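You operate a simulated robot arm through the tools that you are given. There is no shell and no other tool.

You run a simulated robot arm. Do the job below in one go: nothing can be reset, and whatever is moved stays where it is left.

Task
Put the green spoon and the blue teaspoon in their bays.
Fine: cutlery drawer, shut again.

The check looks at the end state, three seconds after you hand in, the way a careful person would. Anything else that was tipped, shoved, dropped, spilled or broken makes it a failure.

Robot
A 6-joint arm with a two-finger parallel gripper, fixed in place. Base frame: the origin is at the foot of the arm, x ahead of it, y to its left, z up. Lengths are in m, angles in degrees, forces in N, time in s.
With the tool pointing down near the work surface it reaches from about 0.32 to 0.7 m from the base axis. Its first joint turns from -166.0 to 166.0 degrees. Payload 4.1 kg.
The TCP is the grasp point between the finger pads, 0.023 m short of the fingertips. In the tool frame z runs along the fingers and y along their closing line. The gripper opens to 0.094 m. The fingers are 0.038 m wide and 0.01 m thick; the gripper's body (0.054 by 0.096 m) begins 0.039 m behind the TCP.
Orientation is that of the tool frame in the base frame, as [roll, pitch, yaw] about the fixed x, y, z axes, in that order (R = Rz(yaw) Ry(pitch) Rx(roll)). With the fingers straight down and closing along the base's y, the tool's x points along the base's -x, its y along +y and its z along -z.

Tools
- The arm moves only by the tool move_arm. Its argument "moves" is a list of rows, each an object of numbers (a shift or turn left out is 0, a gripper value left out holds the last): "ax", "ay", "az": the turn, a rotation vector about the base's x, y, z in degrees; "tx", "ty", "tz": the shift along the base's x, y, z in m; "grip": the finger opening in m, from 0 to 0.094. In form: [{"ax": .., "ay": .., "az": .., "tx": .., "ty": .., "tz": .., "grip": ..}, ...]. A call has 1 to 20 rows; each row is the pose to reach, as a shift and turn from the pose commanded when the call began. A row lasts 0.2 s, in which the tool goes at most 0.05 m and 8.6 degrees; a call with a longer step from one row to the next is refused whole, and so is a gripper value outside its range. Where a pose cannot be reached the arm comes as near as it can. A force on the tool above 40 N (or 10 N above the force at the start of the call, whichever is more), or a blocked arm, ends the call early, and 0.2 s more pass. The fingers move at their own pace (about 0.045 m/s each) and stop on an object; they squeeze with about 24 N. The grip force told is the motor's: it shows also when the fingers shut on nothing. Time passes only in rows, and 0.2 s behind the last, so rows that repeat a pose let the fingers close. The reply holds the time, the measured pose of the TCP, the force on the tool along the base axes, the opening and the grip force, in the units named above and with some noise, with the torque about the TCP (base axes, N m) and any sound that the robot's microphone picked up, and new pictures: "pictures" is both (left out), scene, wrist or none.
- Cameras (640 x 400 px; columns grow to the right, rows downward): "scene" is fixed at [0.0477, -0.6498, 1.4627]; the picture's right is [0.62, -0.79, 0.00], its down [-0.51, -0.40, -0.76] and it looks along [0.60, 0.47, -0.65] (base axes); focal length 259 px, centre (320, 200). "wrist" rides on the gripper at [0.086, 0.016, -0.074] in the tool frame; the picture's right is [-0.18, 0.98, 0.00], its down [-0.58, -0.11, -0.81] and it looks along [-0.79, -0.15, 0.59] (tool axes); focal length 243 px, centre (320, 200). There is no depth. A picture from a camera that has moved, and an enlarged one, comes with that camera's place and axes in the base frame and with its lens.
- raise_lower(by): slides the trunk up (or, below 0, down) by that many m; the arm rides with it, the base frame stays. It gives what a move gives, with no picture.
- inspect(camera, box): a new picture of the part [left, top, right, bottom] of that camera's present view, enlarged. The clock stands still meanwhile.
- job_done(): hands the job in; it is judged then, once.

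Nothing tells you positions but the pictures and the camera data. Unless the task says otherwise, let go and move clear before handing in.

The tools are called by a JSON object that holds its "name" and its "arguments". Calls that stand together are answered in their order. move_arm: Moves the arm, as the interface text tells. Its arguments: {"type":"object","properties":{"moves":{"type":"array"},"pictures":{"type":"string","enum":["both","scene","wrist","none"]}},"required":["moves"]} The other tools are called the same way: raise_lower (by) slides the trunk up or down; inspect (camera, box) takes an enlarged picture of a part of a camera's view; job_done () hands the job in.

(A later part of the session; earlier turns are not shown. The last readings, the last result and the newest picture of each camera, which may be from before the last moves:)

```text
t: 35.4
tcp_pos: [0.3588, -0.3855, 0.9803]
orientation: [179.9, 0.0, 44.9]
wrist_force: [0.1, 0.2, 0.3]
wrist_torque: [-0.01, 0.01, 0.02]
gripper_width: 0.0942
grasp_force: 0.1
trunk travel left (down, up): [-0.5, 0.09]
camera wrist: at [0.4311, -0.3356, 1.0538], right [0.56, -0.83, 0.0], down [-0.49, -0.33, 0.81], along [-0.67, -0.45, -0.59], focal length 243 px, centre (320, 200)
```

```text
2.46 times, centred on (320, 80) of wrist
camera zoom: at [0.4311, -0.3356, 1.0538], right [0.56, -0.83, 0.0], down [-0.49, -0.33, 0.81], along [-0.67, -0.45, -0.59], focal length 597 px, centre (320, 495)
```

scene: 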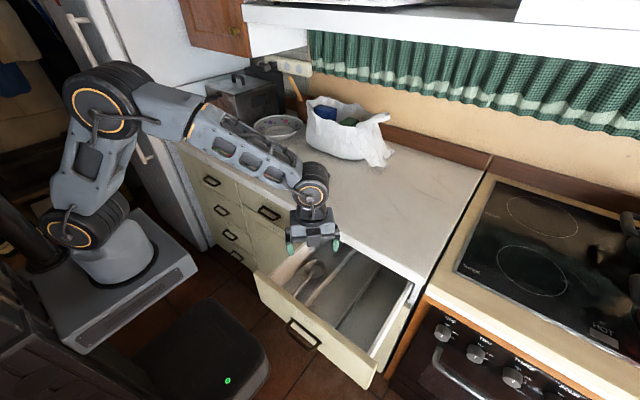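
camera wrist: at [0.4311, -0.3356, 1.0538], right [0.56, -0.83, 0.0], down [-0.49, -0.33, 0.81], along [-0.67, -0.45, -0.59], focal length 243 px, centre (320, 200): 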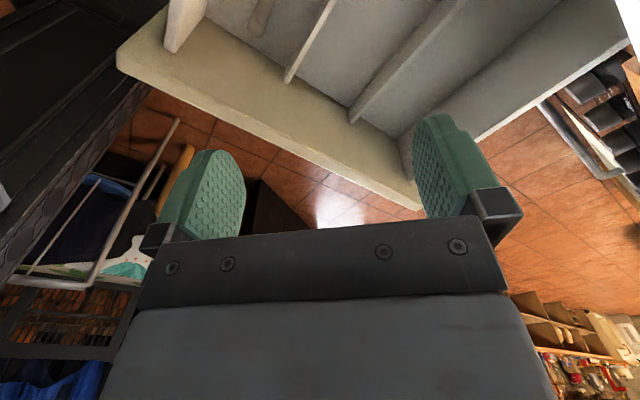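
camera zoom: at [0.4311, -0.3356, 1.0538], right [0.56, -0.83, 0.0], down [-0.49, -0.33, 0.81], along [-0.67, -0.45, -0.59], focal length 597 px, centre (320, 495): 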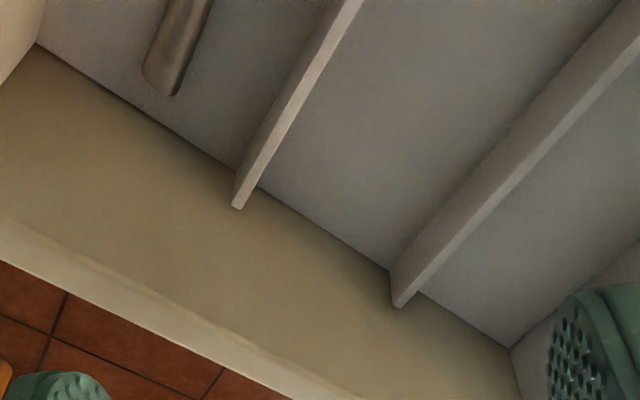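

No labels on the inner front. I'll go back and take an even lower look toward the back wall and inspect the items in the left bay closely.

{"name": "move_arm", "arguments": {"moves": [{"az": 8}, {"az": 16}, {"az": 24}, {"az": 32}, {"az": 40}, {"az": 48}, {"az": 56}, {"az": 64}, {"az": 72}, {"az": 80}, {"az": 88}, {"az": 96}, {"az": 104}, {"az": 112}, {"az": 120}, {"az": 128}, {"az": 135}], "pictures": "wrist"}}

{"name": "inspect", "arguments": {"camera": "wrist", "box": [200, 0, 460, 160]}}

{"name": "inspect", "arguments": {"camera": "scene", "box": [270, 230, 370, 292]}}

```text
t: 39.0
tcp_pos: [0.3606, -0.3862, 0.9804]
orientation: [-180.0, 0.0, -179.9]
wrist_force: [0.3, 0.7, -0.2]
wrist_torque: [0.01, 0.01, 0.01]
gripper_width: 0.0941
grasp_force: 0.0
trunk travel left (down, up): [-0.5, 0.09]
camera wrist: at [0.2732, -0.3701, 1.0538], right [0.18, 0.98, 0.0], down [0.58, -0.11, 0.81], along [0.79, -0.15, -0.59], focal length 243 px, centre (320, 200)
```

wrist: 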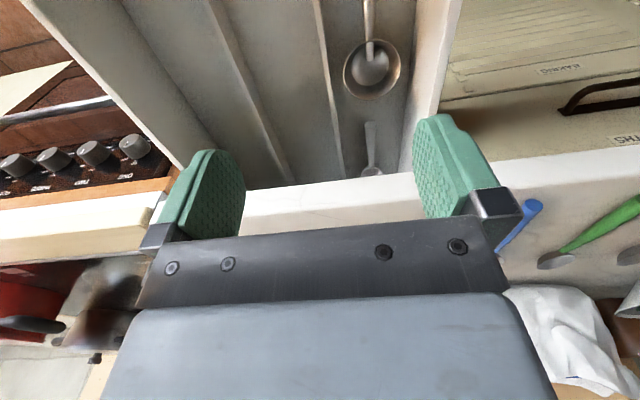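

```text
2.46 times, centred on (330, 80) of wrist
camera zoom: at [0.2732, -0.3701, 1.0538], right [0.18, 0.98, 0.0], down [0.58, -0.11, 0.81], along [0.79, -0.15, -0.59], focal length 597 px, centre (295, 495)
```

zoom: 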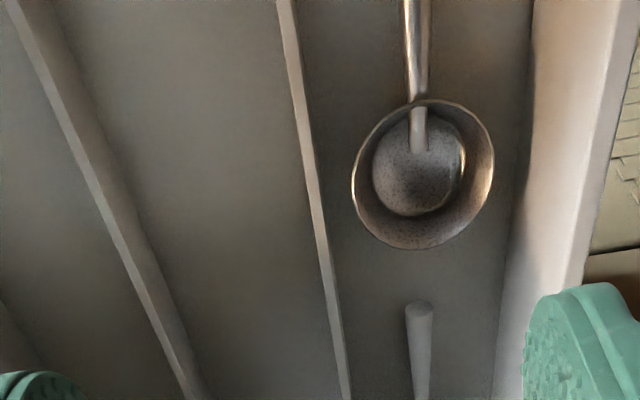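

```text
6.40 times, centred on (320, 261) of scene
camera zoom: at [0.0477, -0.6498, 1.4627], right [0.62, -0.79, 0.0], down [-0.51, -0.4, -0.76], along [0.6, 0.47, -0.65], focal length 1657 px, centre (320, -190)
```

zoom: 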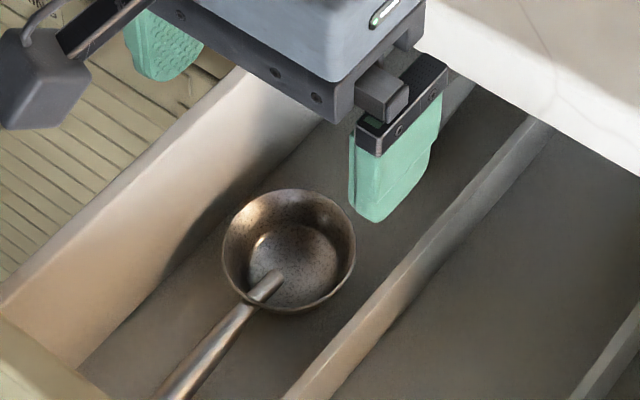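

Only the left bay holds anything (ladle in front, a grey teaspoon-like piece behind it). I take one more low look at the back wall for labels before deciding.

{"name": "move_arm", "arguments": {"moves": [{"ay": -8, "tx": 0.01, "ty": -0.01, "tz": -0.015}, {"ay": -16, "tx": 0.02, "ty": -0.02, "tz": -0.03}, {"ay": -24, "tx": 0.03, "ty": -0.03, "tz": -0.045}, {"ay": -32, "tx": 0.035, "ty": -0.04, "tz": -0.06}, {"ay": -40, "tx": 0.04, "ty": -0.05, "tz": -0.075}, {"ay": -44, "tx": 0.04, "ty": -0.06, "tz": -0.085}], "pictures": "wrist"}}

{"name": "inspect", "arguments": {"camera": "wrist", "box": [230, 80, 430, 203]}}

{"name": "inspect", "arguments": {"camera": "wrist", "box": [190, 0, 450, 160]}}

```text
t: 40.4
tcp_pos: [0.4012, -0.4483, 0.895]
orientation: [180.0, 44.1, -179.9]
wrist_force: [-0.7, -0.7, 0.6]
wrist_torque: [0.01, 0.03, -0.01]
gripper_width: 0.0941
grasp_force: 0.1
trunk travel left (down, up): [-0.5, 0.09]
camera wrist: at [0.2862, -0.4313, 0.8878], right [0.13, 0.98, 0.13], down [-0.14, -0.11, 0.98], along [0.98, -0.15, 0.13], focal length 243 px, centre (320, 200)
```

wrist: 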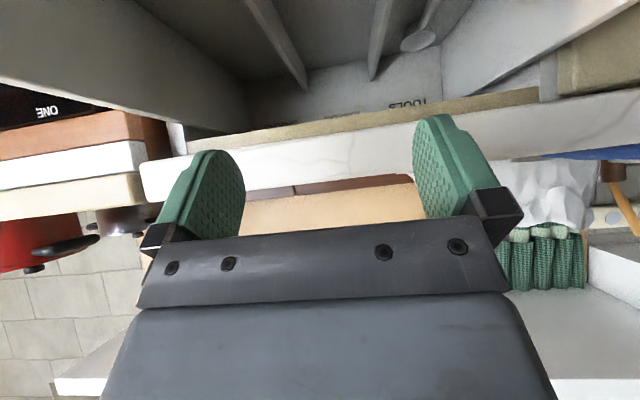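

```text
3.20 times, centred on (330, 142) of wrist
camera zoom: at [0.2862, -0.4313, 0.8878], right [0.13, 0.98, 0.13], down [-0.14, -0.11, 0.98], along [0.98, -0.15, 0.13], focal length 776 px, centre (288, 387)
```

zoom: 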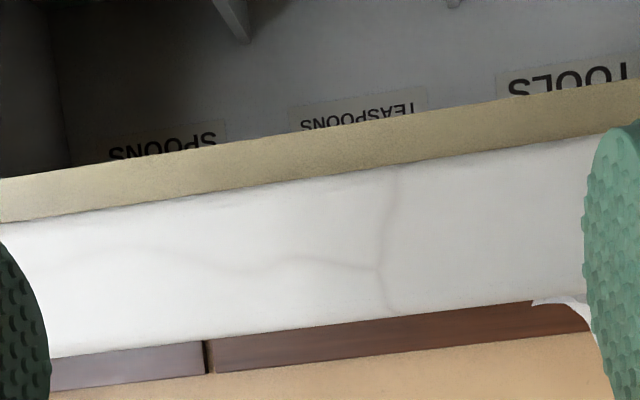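

```text
2.46 times, centred on (320, 80) of wrist
camera zoom: at [0.2862, -0.4313, 0.8878], right [0.13, 0.98, 0.13], down [-0.14, -0.11, 0.98], along [0.98, -0.15, 0.13], focal length 597 px, centre (320, 495)
```

zoom: 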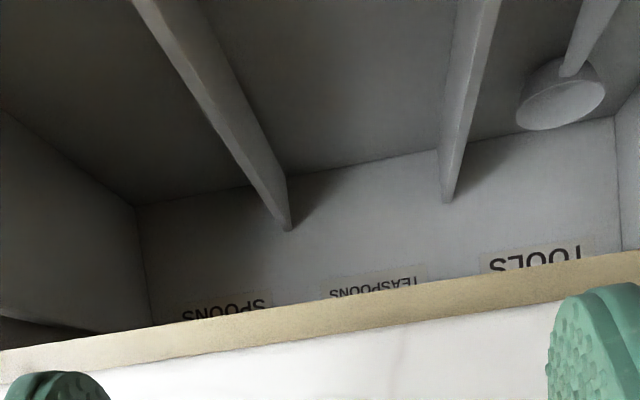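

Found them: the back wall carries labels — TOOLS (left), TEASPOONS (middle), SPOONS (right). So the green spoon goes in the right bay (y≈-0.545) and the blue teaspoon in the middle bay (y≈-0.445). Now I rise out, untilt and go over the large green spoon.

{"name": "move_arm", "arguments": {"moves": [{"tz": 0.03}, {"tz": 0.06, "ay": 8}, {"tz": 0.09, "ay": 16}, {"tz": 0.11, "ay": 24}, {"tz": 0.13, "ay": 32}, {"tz": 0.15, "ay": 40}, {"tz": 0.16, "ay": 44}], "pictures": "none"}}

{"name": "move_arm", "arguments": {"moves": [{"ty": 0.045}, {"tx": 0.015, "ty": 0.09}, {"tx": 0.035, "ty": 0.13}, {"tx": 0.055, "ty": 0.17}, {"tx": 0.075, "ty": 0.21}, {"tx": 0.095, "ty": 0.25}, {"tx": 0.115, "ty": 0.29}, {"tx": 0.135, "ty": 0.325, "grip": 0.06}, {"tx": 0.15, "ty": 0.355, "tz": -0.02, "grip": 0.06}, {"tx": 0.16, "ty": 0.366, "tz": -0.04, "grip": 0.06}]}}

{"name": "inspect", "arguments": {"camera": "wrist", "box": [190, 0, 450, 160]}}

```text
t: 42.0
tcp_pos: [0.3991, -0.4464, 1.0541]
orientation: [180.0, -0.2, 180.0]
wrist_force: [0.3, -0.6, 0.0]
wrist_torque: [0.01, -0.01, 0.0]
gripper_width: 0.0939
grasp_force: 0.1
trunk travel left (down, up): [-0.5, 0.09]
```

```text
t: 44.2
tcp_pos: [0.5611, -0.0778, 1.015]
orientation: [-180.0, 0.0, -179.9]
wrist_force: [0.0, -0.2, 0.6]
wrist_torque: [-0.05, -0.03, -0.01]
gripper_width: 0.0598
grasp_force: 0.0
trunk travel left (down, up): [-0.5, 0.09]
camera wrist: at [0.473, -0.0617, 1.0883], right [0.18, 0.98, 0.0], down [0.58, -0.11, 0.81], along [0.79, -0.15, -0.59], focal length 243 px, centre (320, 200)
```

scene: 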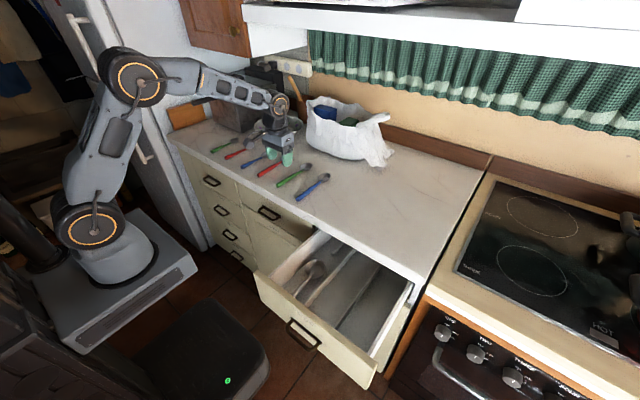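
wrist: 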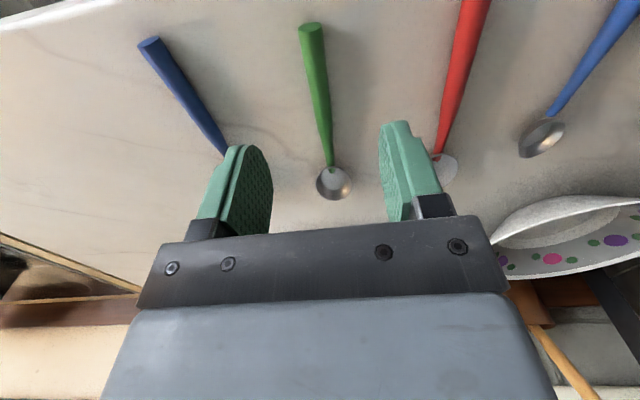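

```text
2.46 times, centred on (320, 80) of wrist
camera zoom: at [0.473, -0.0617, 1.0883], right [0.18, 0.98, 0.0], down [0.58, -0.11, 0.81], along [0.79, -0.15, -0.59], focal length 597 px, centre (320, 495)
```

zoom: 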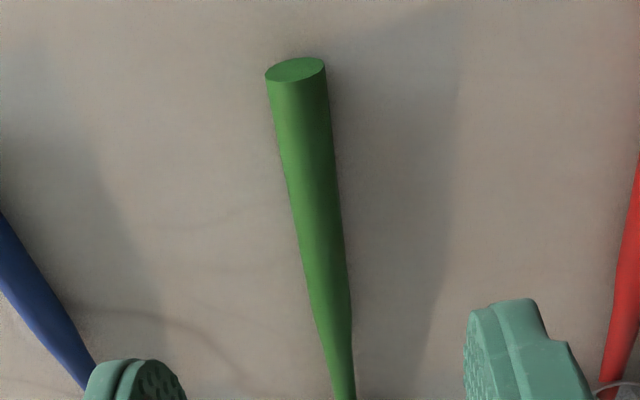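

The wrist view puts the green spoon's handle end at (0.53, -0.079) and its bowl at about (0.69, -0.087). I move above the handle at x≈0.61, turn 3° to match its axis, and descend to just above it.

{"name": "move_arm", "arguments": {"moves": [{"tx": 0.025, "ty": -0.002, "tz": -0.015, "az": -1.5, "grip": 0.05}, {"tx": 0.05, "ty": -0.003, "tz": -0.035, "az": -3, "grip": 0.05}, {"tx": 0.05, "ty": -0.003, "tz": -0.055, "az": -3, "grip": 0.05}, {"tx": 0.05, "ty": -0.003, "tz": -0.068, "az": -3, "grip": 0.05}]}}

{"name": "inspect", "arguments": {"camera": "wrist", "box": [190, 60, 450, 220]}}

{"name": "inspect", "arguments": {"camera": "scene", "box": [260, 130, 340, 180]}}

```text
t: 45.2
tcp_pos: [0.6091, -0.081, 0.948]
orientation: [180.0, 0.0, 177.0]
wrist_force: [0.7, 0.3, 0.2]
wrist_torque: [-0.05, 0.01, 0.01]
gripper_width: 0.0501
grasp_force: 0.0
trunk travel left (down, up): [-0.5, 0.09]
camera wrist: at [0.5225, -0.0613, 1.0211], right [0.24, 0.97, 0.0], down [0.57, -0.14, 0.81], along [0.78, -0.19, -0.59], focal length 243 px, centre (320, 200)
```

scene: 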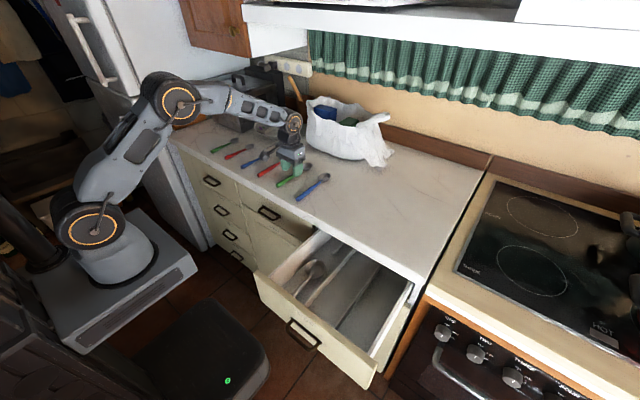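
wrist: 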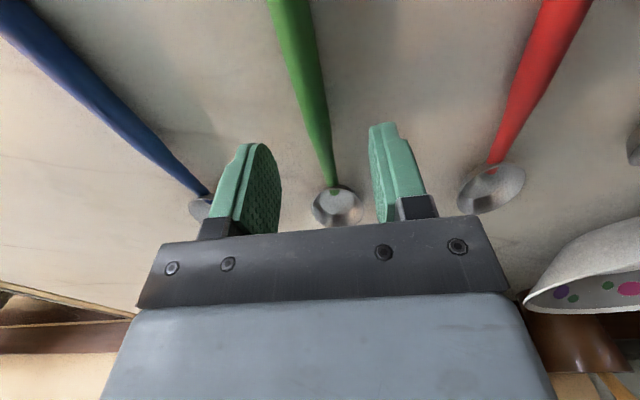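

```text
2.46 times, centred on (320, 140) of wrist
camera zoom: at [0.5225, -0.0613, 1.0211], right [0.24, 0.97, 0.0], down [0.57, -0.14, 0.81], along [0.78, -0.19, -0.59], focal length 597 px, centre (320, 348)
```

zoom: 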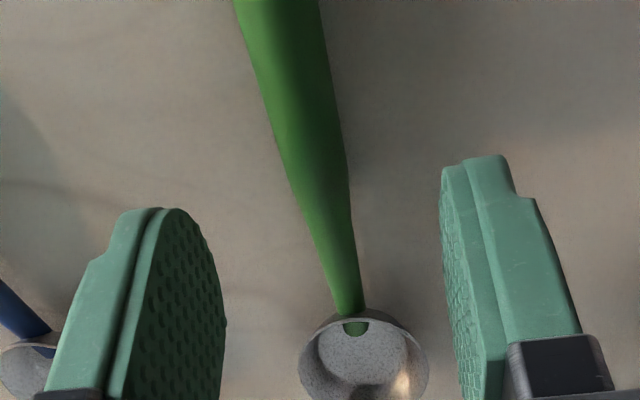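

```text
8.00 times, centred on (300, 155) of scene
camera zoom: at [0.0477, -0.6498, 1.4627], right [0.62, -0.79, 0.0], down [-0.51, -0.4, -0.76], along [0.6, 0.47, -0.65], focal length 2071 px, centre (480, 560)
```

zoom: 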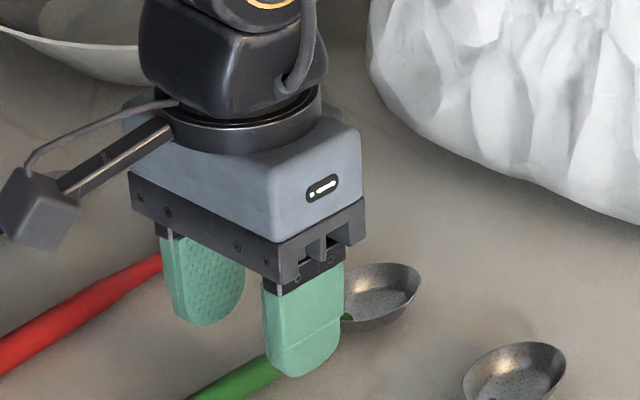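

The handle is centred between the fingers. I lower in small steps toward the counter surface, watching the force.

{"name": "move_arm", "arguments": {"moves": [{"tz": -0.006}, {"tz": -0.011}, {"tz": -0.015}, {"tz": -0.018}], "pictures": "wrist"}}

{"name": "inspect", "arguments": {"camera": "scene", "box": [270, 150, 320, 181]}}

```text
t: 46.2
tcp_pos: [0.6101, -0.0834, 0.9299]
orientation: [-179.9, 0.0, 177.0]
wrist_force: [-0.2, 0.7, 0.0]
wrist_torque: [0.01, 0.01, -0.01]
gripper_width: 0.0501
grasp_force: 0.1
trunk travel left (down, up): [-0.5, 0.09]
camera wrist: at [0.5239, -0.0623, 1.0031], right [0.24, 0.97, 0.0], down [0.57, -0.14, 0.81], along [0.78, -0.19, -0.59], focal length 243 px, centre (320, 200)
```

wrist: 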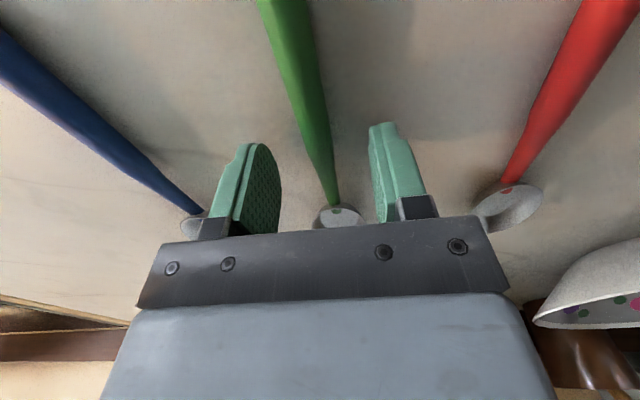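

```text
12.80 times, centred on (295, 166) of scene
camera zoom: at [0.0477, -0.6498, 1.4627], right [0.62, -0.79, 0.0], down [-0.51, -0.4, -0.76], along [0.6, 0.47, -0.65], focal length 3314 px, centre (640, 642)
```

zoom: 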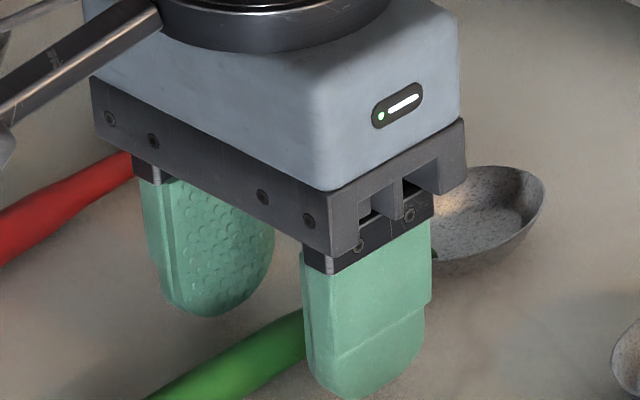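

{"name": "move_arm", "arguments": {"moves": [{"tz": -0.001}, {"tz": -0.002}, {"tz": -0.003}], "pictures": "none"}}

```text
t: 47.0
tcp_pos: [0.6091, -0.0825, 0.9251]
orientation: [180.0, 0.0, 177.1]
wrist_force: [-0.3, -0.7, 0.2]
wrist_torque: [0.02, -0.03, 0.01]
gripper_width: 0.0498
grasp_force: 0.2
trunk travel left (down, up): [-0.5, 0.09]
```

No contact with the counter yet and tips are at about z=0.902, well around the handle. I close the fingers on the handle.

{"name": "move_arm", "arguments": {"moves": [{"grip": 0.03}, {"grip": 0.02}, {"grip": 0.005}, {"grip": 0.005}, {"grip": 0.005}, {"grip": 0.005}], "pictures": "both"}}

{"name": "inspect", "arguments": {"camera": "scene", "box": [270, 150, 320, 181]}}

```text
t: 48.4
tcp_pos: [0.6107, -0.0814, 0.9261]
orientation: [180.0, 0.0, 177.0]
wrist_force: [0.4, 0.2, -0.5]
wrist_torque: [0.01, 0.0, 0.01]
gripper_width: 0.0147
grasp_force: 23.8
trunk travel left (down, up): [-0.5, 0.09]
camera wrist: at [0.5239, -0.0621, 0.9999], right [0.24, 0.97, 0.0], down [0.57, -0.14, 0.81], along [0.78, -0.19, -0.59], focal length 243 px, centre (320, 200)
```

scene: 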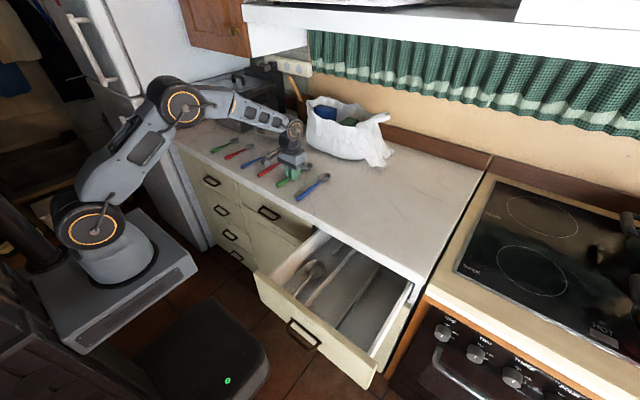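
wrist: 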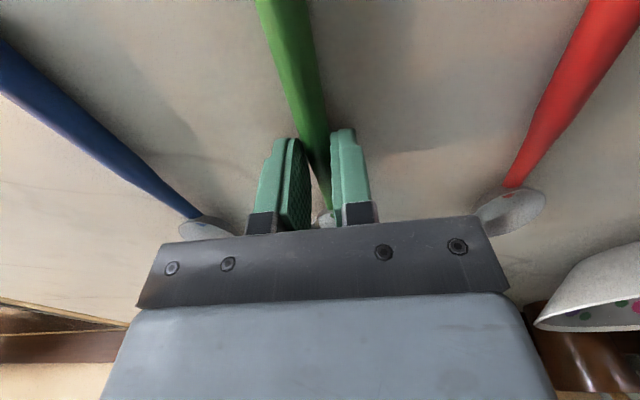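

```text
12.80 times, centred on (295, 166) of scene
camera zoom: at [0.0477, -0.6498, 1.4627], right [0.62, -0.79, 0.0], down [-0.51, -0.4, -0.76], along [0.6, 0.47, -0.65], focal length 3314 px, centre (640, 642)
```

zoom: 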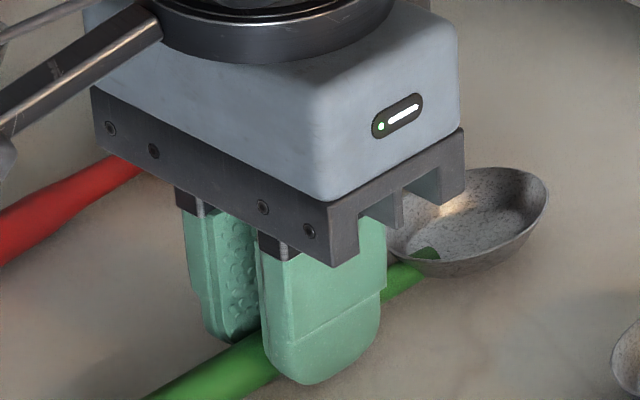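

The spoon's handle is gripped (14.7 mm, 24 N). I lift it straight up gently and check the hold.

{"name": "move_arm", "arguments": {"moves": [{"tz": 0.005}, {"tz": 0.015}, {"tz": 0.03}, {"tz": 0.05}, {"tz": 0.075}, {"tz": 0.1}], "pictures": "both"}}

{"name": "inspect", "arguments": {"camera": "scene", "box": [250, 120, 350, 182]}}

```text
t: 49.8
tcp_pos: [0.6088, -0.0821, 1.0268]
orientation: [180.0, -0.1, 177.0]
wrist_force: [-0.4, 0.0, 0.2]
wrist_torque: [0.02, 0.0, 0.03]
gripper_width: 0.0147
grasp_force: 24.2
trunk travel left (down, up): [-0.5, 0.09]
camera wrist: at [0.5223, -0.0617, 1.1014], right [0.24, 0.97, 0.0], down [0.58, -0.14, 0.81], along [0.78, -0.19, -0.59], focal length 243 px, centre (320, 200)
```

scene: 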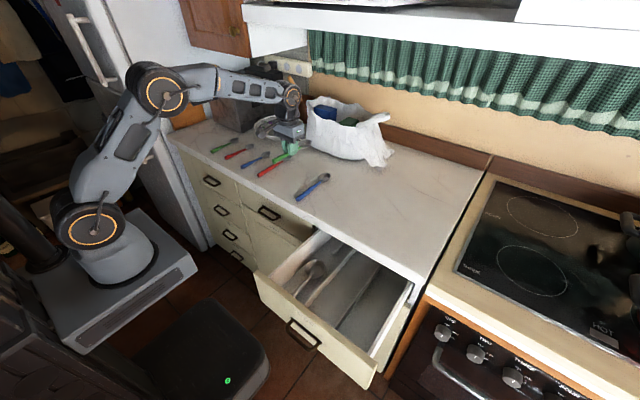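
wrist: 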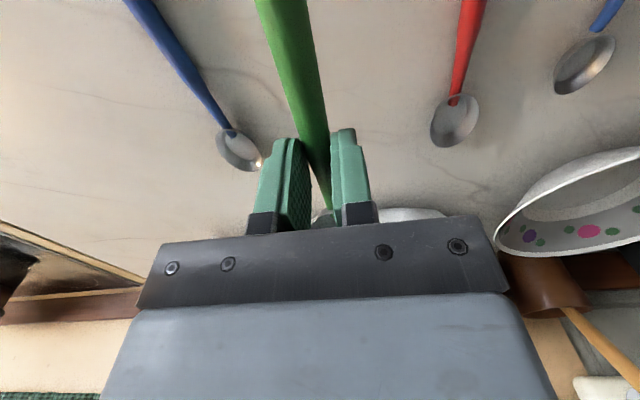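

```text
6.40 times, centred on (300, 151) of scene
camera zoom: at [0.0477, -0.6498, 1.4627], right [0.62, -0.79, 0.0], down [-0.51, -0.4, -0.76], along [0.6, 0.47, -0.65], focal length 1657 px, centre (448, 514)
```

zoom: 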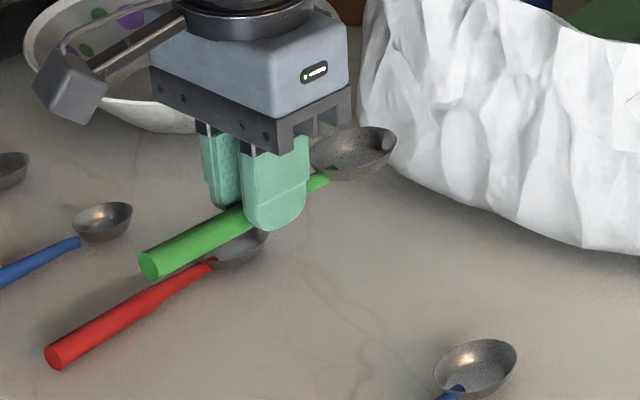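

The spoon is held level. I carry it over to above the right-hand (SPOONS) bay, staying high, and re-align it with the bay.

{"name": "move_arm", "arguments": {"moves": [{"tx": -0.015, "ty": -0.03}, {"tx": -0.035, "ty": -0.065, "az": 1}, {"tx": -0.055, "ty": -0.102, "az": 2}, {"tx": -0.075, "ty": -0.14, "az": 3}, {"tx": -0.095, "ty": -0.178, "az": 3}, {"tx": -0.115, "ty": -0.216, "az": 3}, {"tx": -0.135, "ty": -0.254, "az": 3}, {"tx": -0.155, "ty": -0.292, "az": 3}, {"tx": -0.175, "ty": -0.33, "az": 3}, {"tx": -0.195, "ty": -0.368, "az": 3}, {"tx": -0.215, "ty": -0.404, "az": 3}, {"tx": -0.23, "ty": -0.43, "az": 3}, {"tx": -0.239, "ty": -0.449, "az": 3}]}}

{"name": "inspect", "arguments": {"camera": "scene", "box": [270, 180, 430, 280]}}

{"name": "inspect", "arguments": {"camera": "wrist", "box": [190, 0, 450, 160]}}

```text
t: 52.6
tcp_pos: [0.3724, -0.5348, 1.0244]
orientation: [180.0, -0.1, -180.0]
wrist_force: [0.7, 0.9, 0.1]
wrist_torque: [0.01, -0.01, 0.01]
gripper_width: 0.0147
grasp_force: 24.0
trunk travel left (down, up): [-0.5, 0.09]
camera wrist: at [0.2846, -0.5173, 1.0987], right [0.18, 0.98, 0.0], down [0.58, -0.11, 0.81], along [0.79, -0.15, -0.59], focal length 243 px, centre (320, 200)
```

scene: 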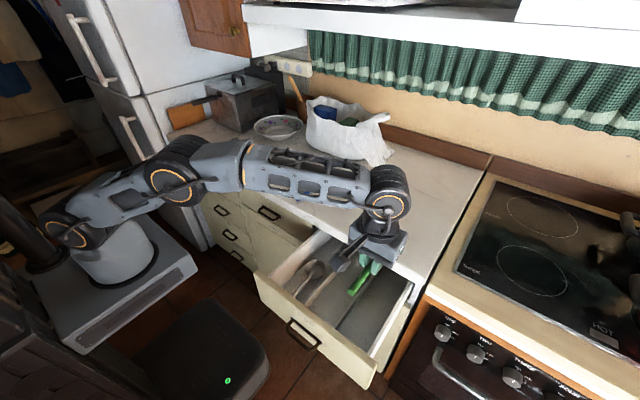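
wrist: 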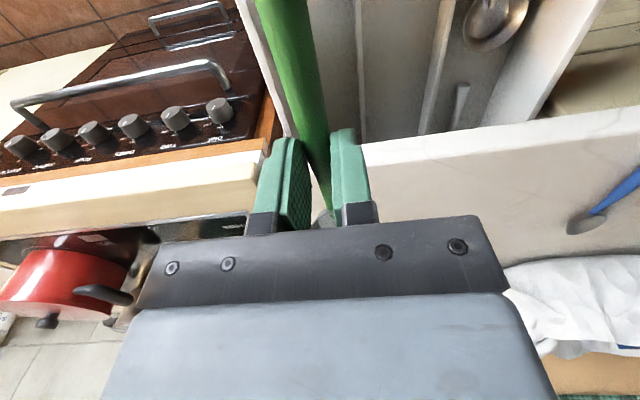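

```text
4.00 times, centred on (350, 230) of scene
camera zoom: at [0.0477, -0.6498, 1.4627], right [0.62, -0.79, 0.0], down [-0.51, -0.4, -0.76], along [0.6, 0.47, -0.65], focal length 1036 px, centre (200, 80)
```

zoom: 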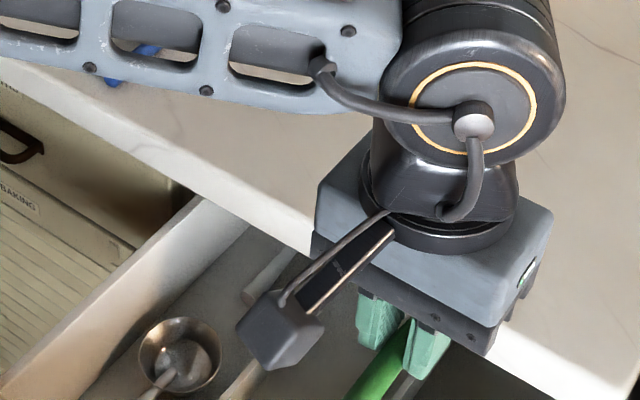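

```text
2.46 times, centred on (320, 80) of wrist
camera zoom: at [0.2846, -0.5173, 1.0987], right [0.18, 0.98, 0.0], down [0.58, -0.11, 0.81], along [0.79, -0.15, -0.59], focal length 597 px, centre (320, 495)
```

zoom: 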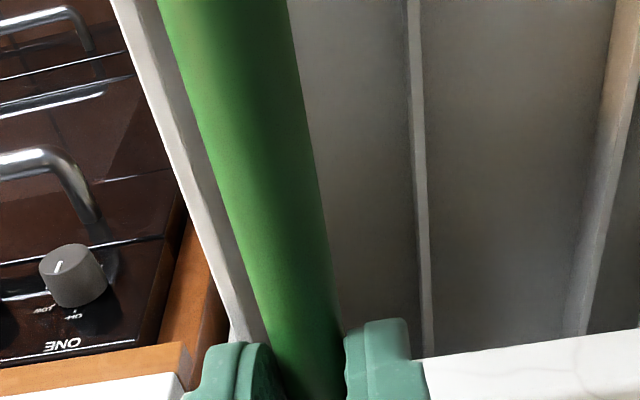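

I need to check how the wrist joint above the gripper would clear the counter edge when lowered, so I look at it closely.

{"name": "inspect", "arguments": {"camera": "scene", "box": [320, 150, 440, 225]}}

{"name": "inspect", "arguments": {"camera": "scene", "box": [320, 210, 440, 285]}}

```text
5.33 times, centred on (380, 188) of scene
camera zoom: at [0.0477, -0.6498, 1.4627], right [0.62, -0.79, 0.0], down [-0.51, -0.4, -0.76], along [0.6, 0.47, -0.65], focal length 1381 px, centre (0, 267)
```

zoom: 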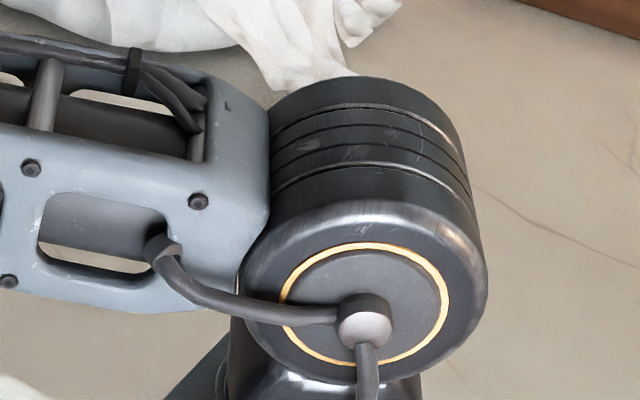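

```text
5.33 times, centred on (380, 248) of scene
camera zoom: at [0.0477, -0.6498, 1.4627], right [0.62, -0.79, 0.0], down [-0.51, -0.4, -0.76], along [0.6, 0.47, -0.65], focal length 1381 px, centre (0, -53)
```

zoom: 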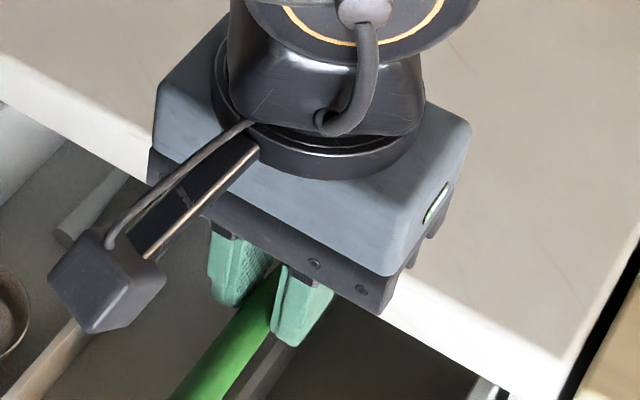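

The wrist joint is centred on the tool axis (radius ~4 cm), so it will stay clear of the counter for TCP x ≤ 0.415. I tilt the bowl end down 15° for clearance past the counter edge and lower to just above counter height, then check the gaps.

{"name": "move_arm", "arguments": {"moves": [{"ay": 5, "tz": -0.01}, {"ay": 10, "tz": -0.025}, {"ay": 15, "tz": -0.045}, {"ay": 15, "tz": -0.062}]}}

{"name": "inspect", "arguments": {"camera": "scene", "box": [310, 200, 430, 275]}}

{"name": "inspect", "arguments": {"camera": "wrist", "box": [150, 0, 450, 187]}}

```text
t: 53.6
tcp_pos: [0.3725, -0.5313, 0.9633]
orientation: [-180.0, -15.1, 180.0]
wrist_force: [0.5, 0.0, -0.2]
wrist_torque: [0.04, -0.01, -0.01]
gripper_width: 0.0147
grasp_force: 23.9
trunk travel left (down, up): [-0.5, 0.09]
camera wrist: at [0.3067, -0.5148, 1.0564], right [0.18, 0.98, -0.05], down [0.77, -0.11, 0.63], along [0.61, -0.15, -0.78], focal length 243 px, centre (320, 200)
```

scene: 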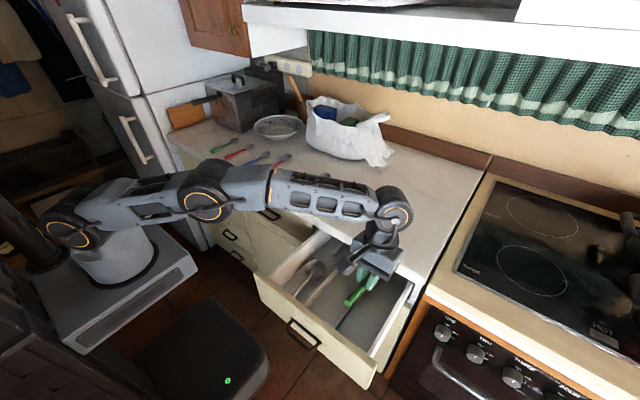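
wrist: 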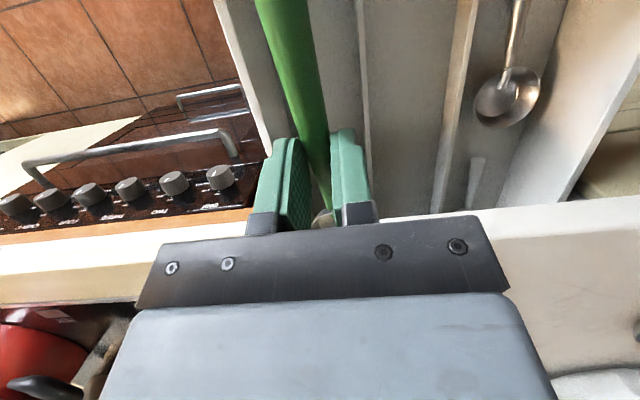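

```text
5.33 times, centred on (370, 238) of scene
camera zoom: at [0.0477, -0.6498, 1.4627], right [0.62, -0.79, 0.0], down [-0.51, -0.4, -0.76], along [0.6, 0.47, -0.65], focal length 1381 px, centre (53, 0)
```

zoom: 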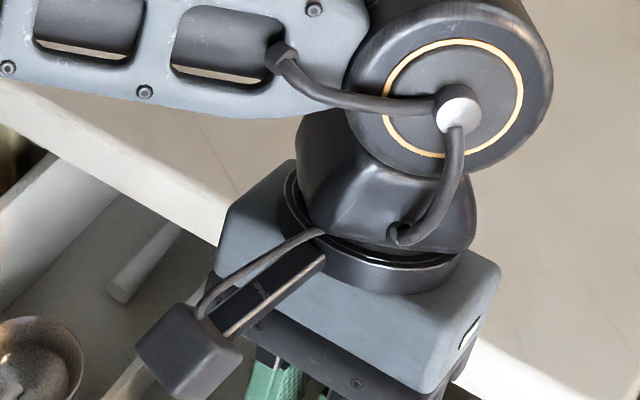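

```text
2.13 times, centred on (300, 94) of wrist
camera zoom: at [0.3067, -0.5148, 1.0564], right [0.18, 0.98, -0.05], down [0.77, -0.11, 0.63], along [0.61, -0.15, -0.78], focal length 518 px, centre (363, 427)
```

zoom: 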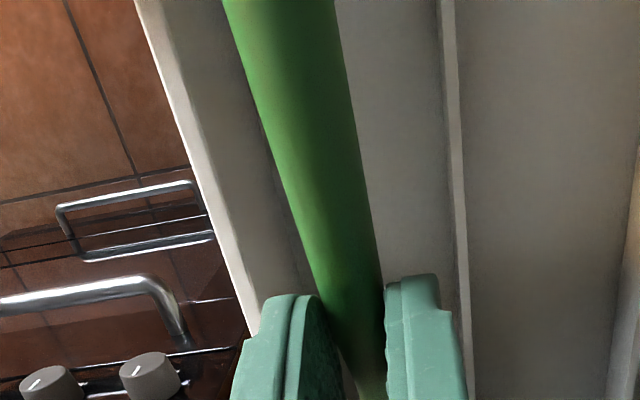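

Clearances look fine. I lower slowly past the counter edge.

{"name": "move_arm", "arguments": {"moves": [{"tz": -0.015}, {"tz": -0.03}, {"tz": -0.045}, {"tz": -0.06}]}}

{"name": "inspect", "arguments": {"camera": "scene", "box": [310, 220, 430, 295]}}

{"name": "inspect", "arguments": {"camera": "wrist", "box": [150, 0, 450, 187]}}

```text
t: 54.6
tcp_pos: [0.3707, -0.5324, 0.9054]
orientation: [-179.9, -15.0, -180.0]
wrist_force: [0.8, 0.3, 0.4]
wrist_torque: [-0.02, 0.0, 0.01]
gripper_width: 0.0146
grasp_force: 24.5
trunk travel left (down, up): [-0.5, 0.09]
camera wrist: at [0.3066, -0.5157, 0.9978], right [0.18, 0.98, -0.05], down [0.77, -0.11, 0.63], along [0.61, -0.15, -0.78], focal length 243 px, centre (320, 200)
```

scene: 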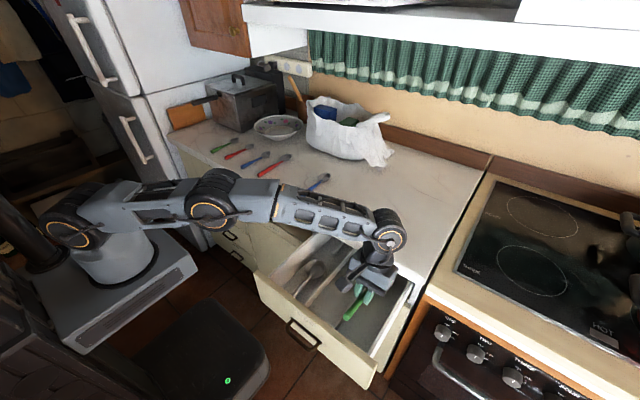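
wrist: 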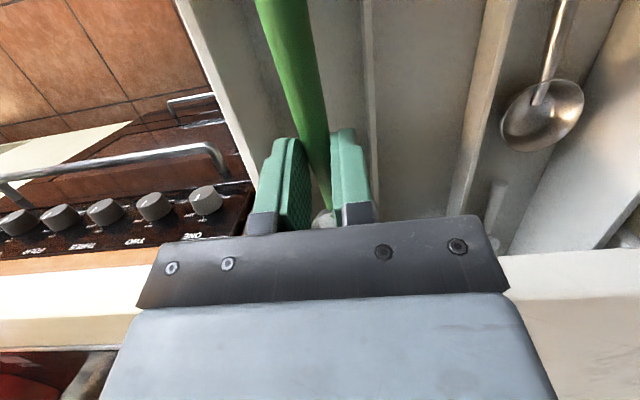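

```text
5.33 times, centred on (370, 258) of scene
camera zoom: at [0.0477, -0.6498, 1.4627], right [0.62, -0.79, 0.0], down [-0.51, -0.4, -0.76], along [0.6, 0.47, -0.65], focal length 1381 px, centre (53, -107)
```

zoom: 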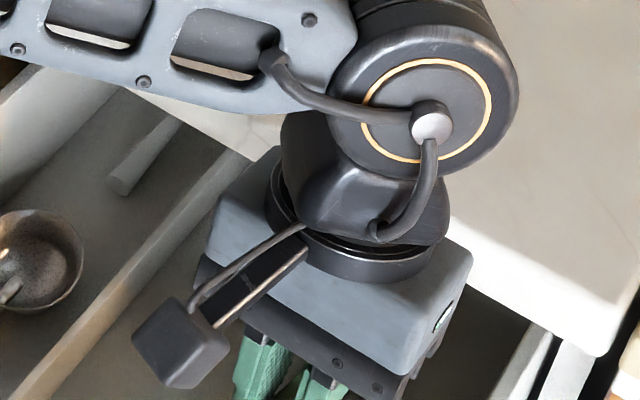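

```text
2.13 times, centred on (300, 94) of wrist
camera zoom: at [0.3066, -0.5157, 0.9978], right [0.18, 0.98, -0.05], down [0.77, -0.11, 0.63], along [0.61, -0.15, -0.78], focal length 518 px, centre (363, 427)
```

zoom: 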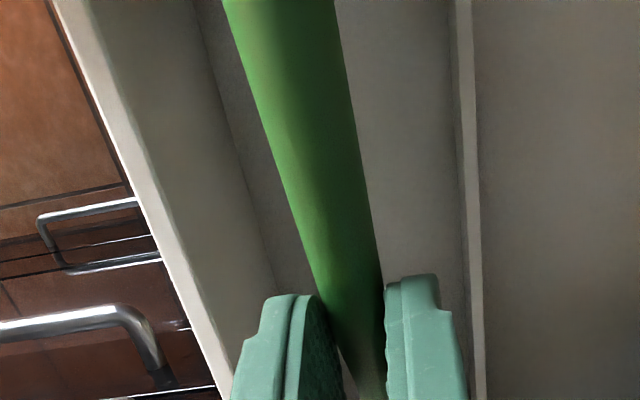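

{"name": "move_arm", "arguments": {"moves": [{"tz": -0.015}, {"tz": -0.03}, {"tz": -0.045}, {"tz": -0.06}, {"tz": -0.07}]}}

{"name": "inspect", "arguments": {"camera": "scene", "box": [310, 230, 430, 305]}}

```text
t: 55.8
tcp_pos: [0.3725, -0.5318, 0.835]
orientation: [179.9, -15.0, 180.0]
wrist_force: [0.3, 0.1, -0.9]
wrist_torque: [0.03, -0.03, -0.04]
gripper_width: 0.0147
grasp_force: 24.5
trunk travel left (down, up): [-0.5, 0.09]
camera wrist: at [0.3068, -0.5161, 0.9282], right [0.18, 0.98, -0.05], down [0.77, -0.11, 0.63], along [0.61, -0.15, -0.78], focal length 243 px, centre (320, 200)
```

scene: 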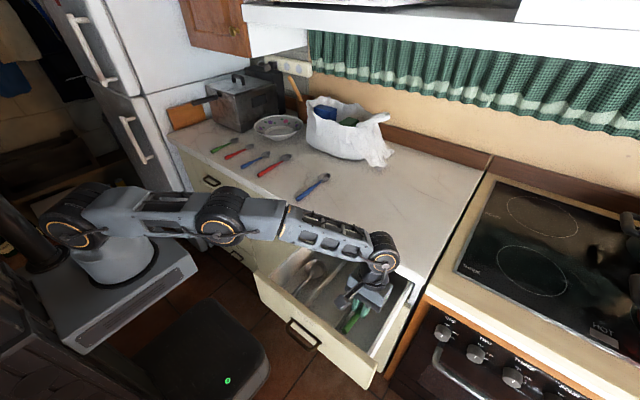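
wrist: 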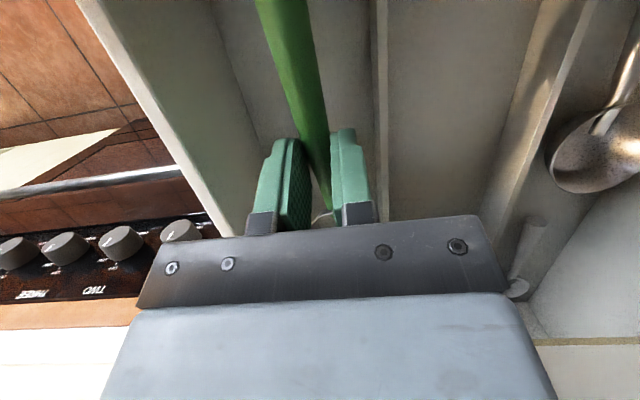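

```text
5.33 times, centred on (370, 268) of scene
camera zoom: at [0.0477, -0.6498, 1.4627], right [0.62, -0.79, 0.0], down [-0.51, -0.4, -0.76], along [0.6, 0.47, -0.65], focal length 1381 px, centre (53, -160)
```

zoom: 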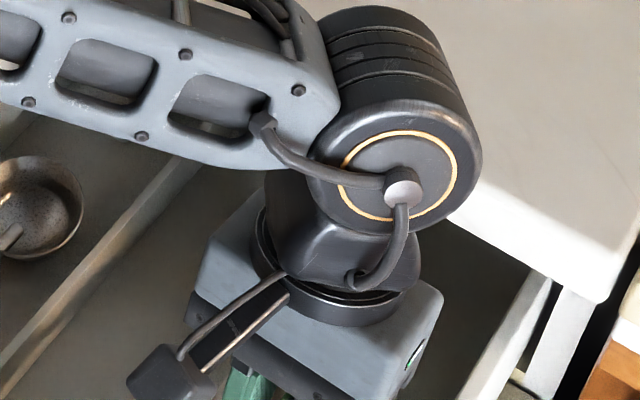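

No contact so far. I slide the spoon forward under the counter edge while levelling it.

{"name": "move_arm", "arguments": {"moves": [{"tx": 0.012, "ay": -4, "tz": -0.003}, {"tx": 0.024, "ay": -8, "tz": -0.006}, {"tx": 0.034, "ay": -12, "tz": -0.01}, {"tx": 0.04, "ay": -15, "tz": -0.015}]}}

{"name": "inspect", "arguments": {"camera": "scene", "box": [310, 230, 430, 305]}}

{"name": "inspect", "arguments": {"camera": "wrist", "box": [120, 0, 460, 212]}}

```text
t: 56.8
tcp_pos: [0.4107, -0.5319, 0.8195]
orientation: [-180.0, 0.1, -180.0]
wrist_force: [0.1, 0.0, -0.1]
wrist_torque: [0.02, 0.0, -0.03]
gripper_width: 0.0146
grasp_force: 23.6
trunk travel left (down, up): [-0.5, 0.09]
camera wrist: at [0.3242, -0.5155, 0.8928], right [0.18, 0.98, 0.0], down [0.58, -0.11, 0.81], along [0.79, -0.15, -0.59], focal length 243 px, centre (320, 200)
```

scene: 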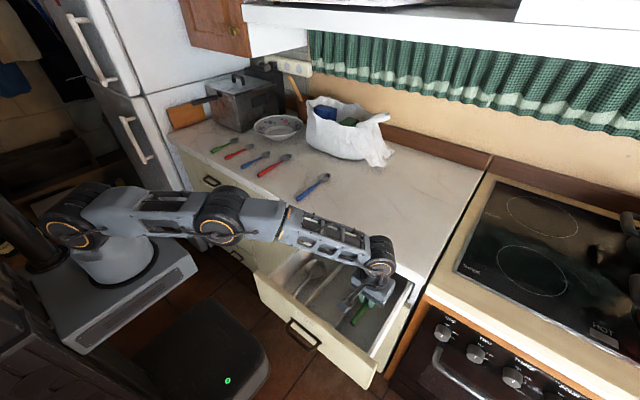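
wrist: 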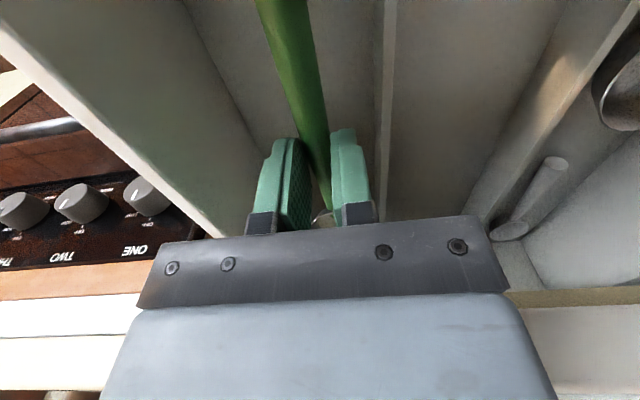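

```text
5.33 times, centred on (370, 268) of scene
camera zoom: at [0.0477, -0.6498, 1.4627], right [0.62, -0.79, 0.0], down [-0.51, -0.4, -0.76], along [0.6, 0.47, -0.65], focal length 1381 px, centre (53, -160)
```

zoom: 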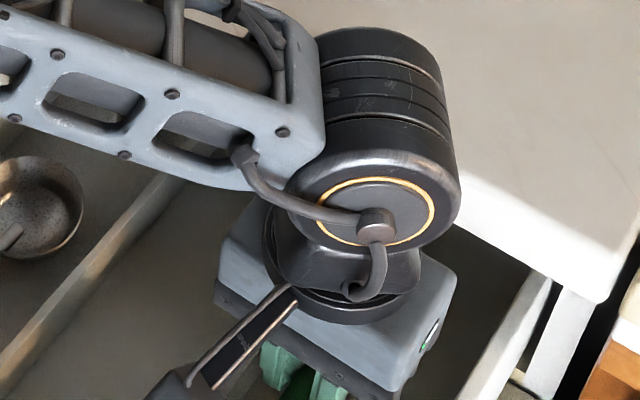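

```text
1.88 times, centred on (290, 106) of wrist
camera zoom: at [0.3242, -0.5155, 0.8928], right [0.18, 0.98, 0.0], down [0.58, -0.11, 0.81], along [0.79, -0.15, -0.59], focal length 457 px, centre (376, 377)
```

zoom: 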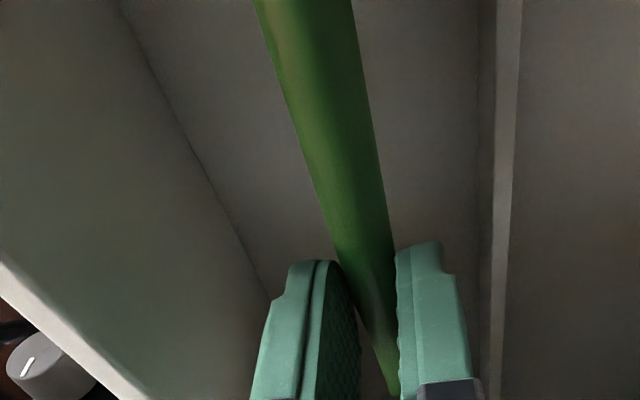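

The spoon is level over the SPOONS bay (bay spans y≈-0.593 to -0.497). I lower it towards the bay floor.

{"name": "move_arm", "arguments": {"moves": [{"tz": -0.012}, {"tz": -0.024}, {"tz": -0.036}, {"tz": -0.044}, {"tz": -0.05}]}}

{"name": "inspect", "arguments": {"camera": "wrist", "box": [120, 0, 460, 212]}}

{"name": "inspect", "arguments": {"camera": "scene", "box": [310, 240, 430, 315]}}

```text
t: 58.0
tcp_pos: [0.4105, -0.5314, 0.77]
orientation: [-180.0, -0.1, 180.0]
wrist_force: [-0.8, 0.3, -0.8]
wrist_torque: [-0.01, 0.02, -0.01]
gripper_width: 0.0149
grasp_force: 24.0
trunk travel left (down, up): [-0.5, 0.09]
camera wrist: at [0.3243, -0.5156, 0.8436], right [0.18, 0.98, 0.0], down [0.58, -0.11, 0.81], along [0.79, -0.15, -0.59], focal length 243 px, centre (320, 200)
```

scene: 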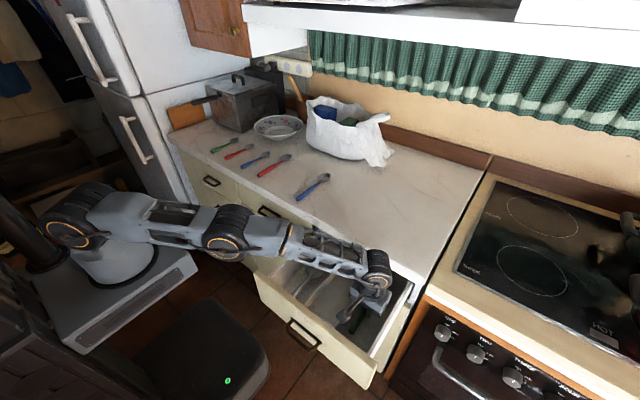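
wrist: 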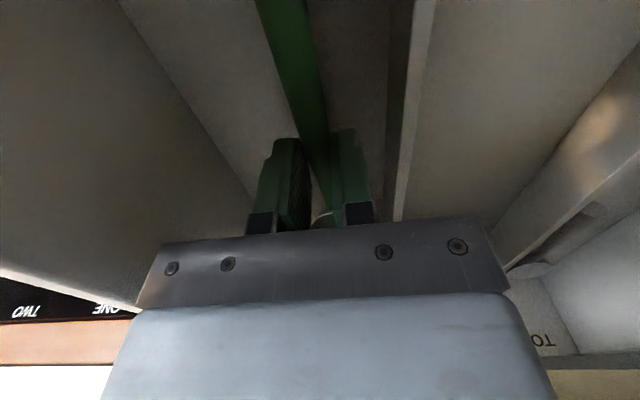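

```text
1.88 times, centred on (290, 106) of wrist
camera zoom: at [0.3243, -0.5156, 0.8436], right [0.18, 0.98, 0.0], down [0.58, -0.11, 0.81], along [0.79, -0.15, -0.59], focal length 457 px, centre (376, 377)
```

zoom: 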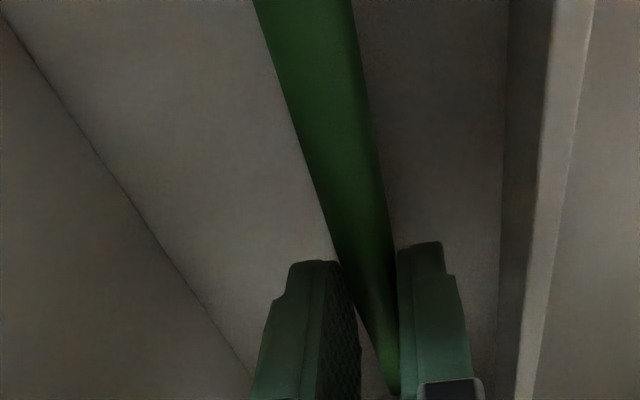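

```text
5.33 times, centred on (370, 278) of scene
camera zoom: at [0.0477, -0.6498, 1.4627], right [0.62, -0.79, 0.0], down [-0.51, -0.4, -0.76], along [0.6, 0.47, -0.65], focal length 1381 px, centre (53, -213)
```

zoom: 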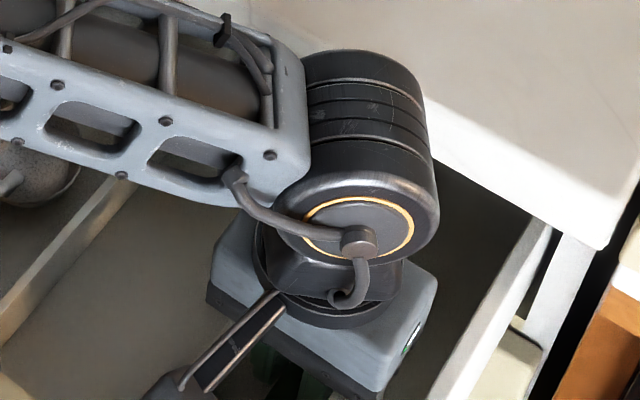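

{"name": "move_arm", "arguments": {"moves": [{"tz": -0.002}, {"tz": -0.004}, {"tz": -0.006}], "pictures": "none"}}

{"name": "move_arm", "arguments": {"moves": [{"tz": -0.001}, {"tz": -0.002}], "pictures": "wrist"}}

```text
t: 58.8
tcp_pos: [0.411, -0.5326, 0.763]
orientation: [180.0, 0.1, 180.0]
wrist_force: [-0.2, 0.3, -0.8]
wrist_torque: [0.01, -0.02, -0.04]
gripper_width: 0.0149
grasp_force: 24.2
trunk travel left (down, up): [-0.5, 0.09]
```

```text
t: 59.4
tcp_pos: [0.4106, -0.5325, 0.7613]
orientation: [179.9, 0.1, 180.0]
wrist_force: [0.4, -0.1, 0.3]
wrist_torque: [0.01, 0.0, 0.0]
gripper_width: 0.015
grasp_force: 23.9
trunk travel left (down, up): [-0.5, 0.09]
camera wrist: at [0.3239, -0.5163, 0.8349], right [0.18, 0.98, 0.0], down [0.58, -0.11, 0.81], along [0.79, -0.15, -0.59], focal length 243 px, centre (320, 200)
```

wrist: 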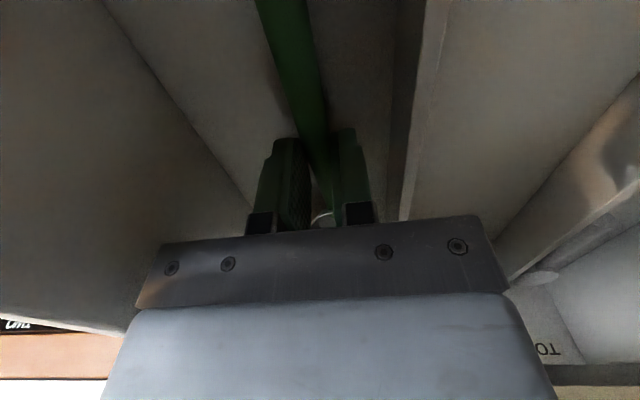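

{"name": "move_arm", "arguments": {"moves": [{"tz": -0.001}, {"tz": -0.002}], "pictures": "none"}}

{"name": "move_arm", "arguments": {"moves": [{"tz": -0.001}, {"tz": -0.002}], "pictures": "none"}}

```text
t: 60.0
tcp_pos: [0.411, -0.5318, 0.7593]
orientation: [179.9, -0.1, -180.0]
wrist_force: [-0.4, -0.5, -0.5]
wrist_torque: [0.01, 0.0, 0.01]
gripper_width: 0.0147
grasp_force: 24.4
trunk travel left (down, up): [-0.5, 0.09]
```

```text
t: 60.6
tcp_pos: [0.4096, -0.5311, 0.7574]
orientation: [180.0, 0.0, 180.0]
wrist_force: [0.5, 0.4, -0.1]
wrist_torque: [-0.01, 0.04, -0.02]
gripper_width: 0.0149
grasp_force: 23.8
trunk travel left (down, up): [-0.5, 0.09]
```

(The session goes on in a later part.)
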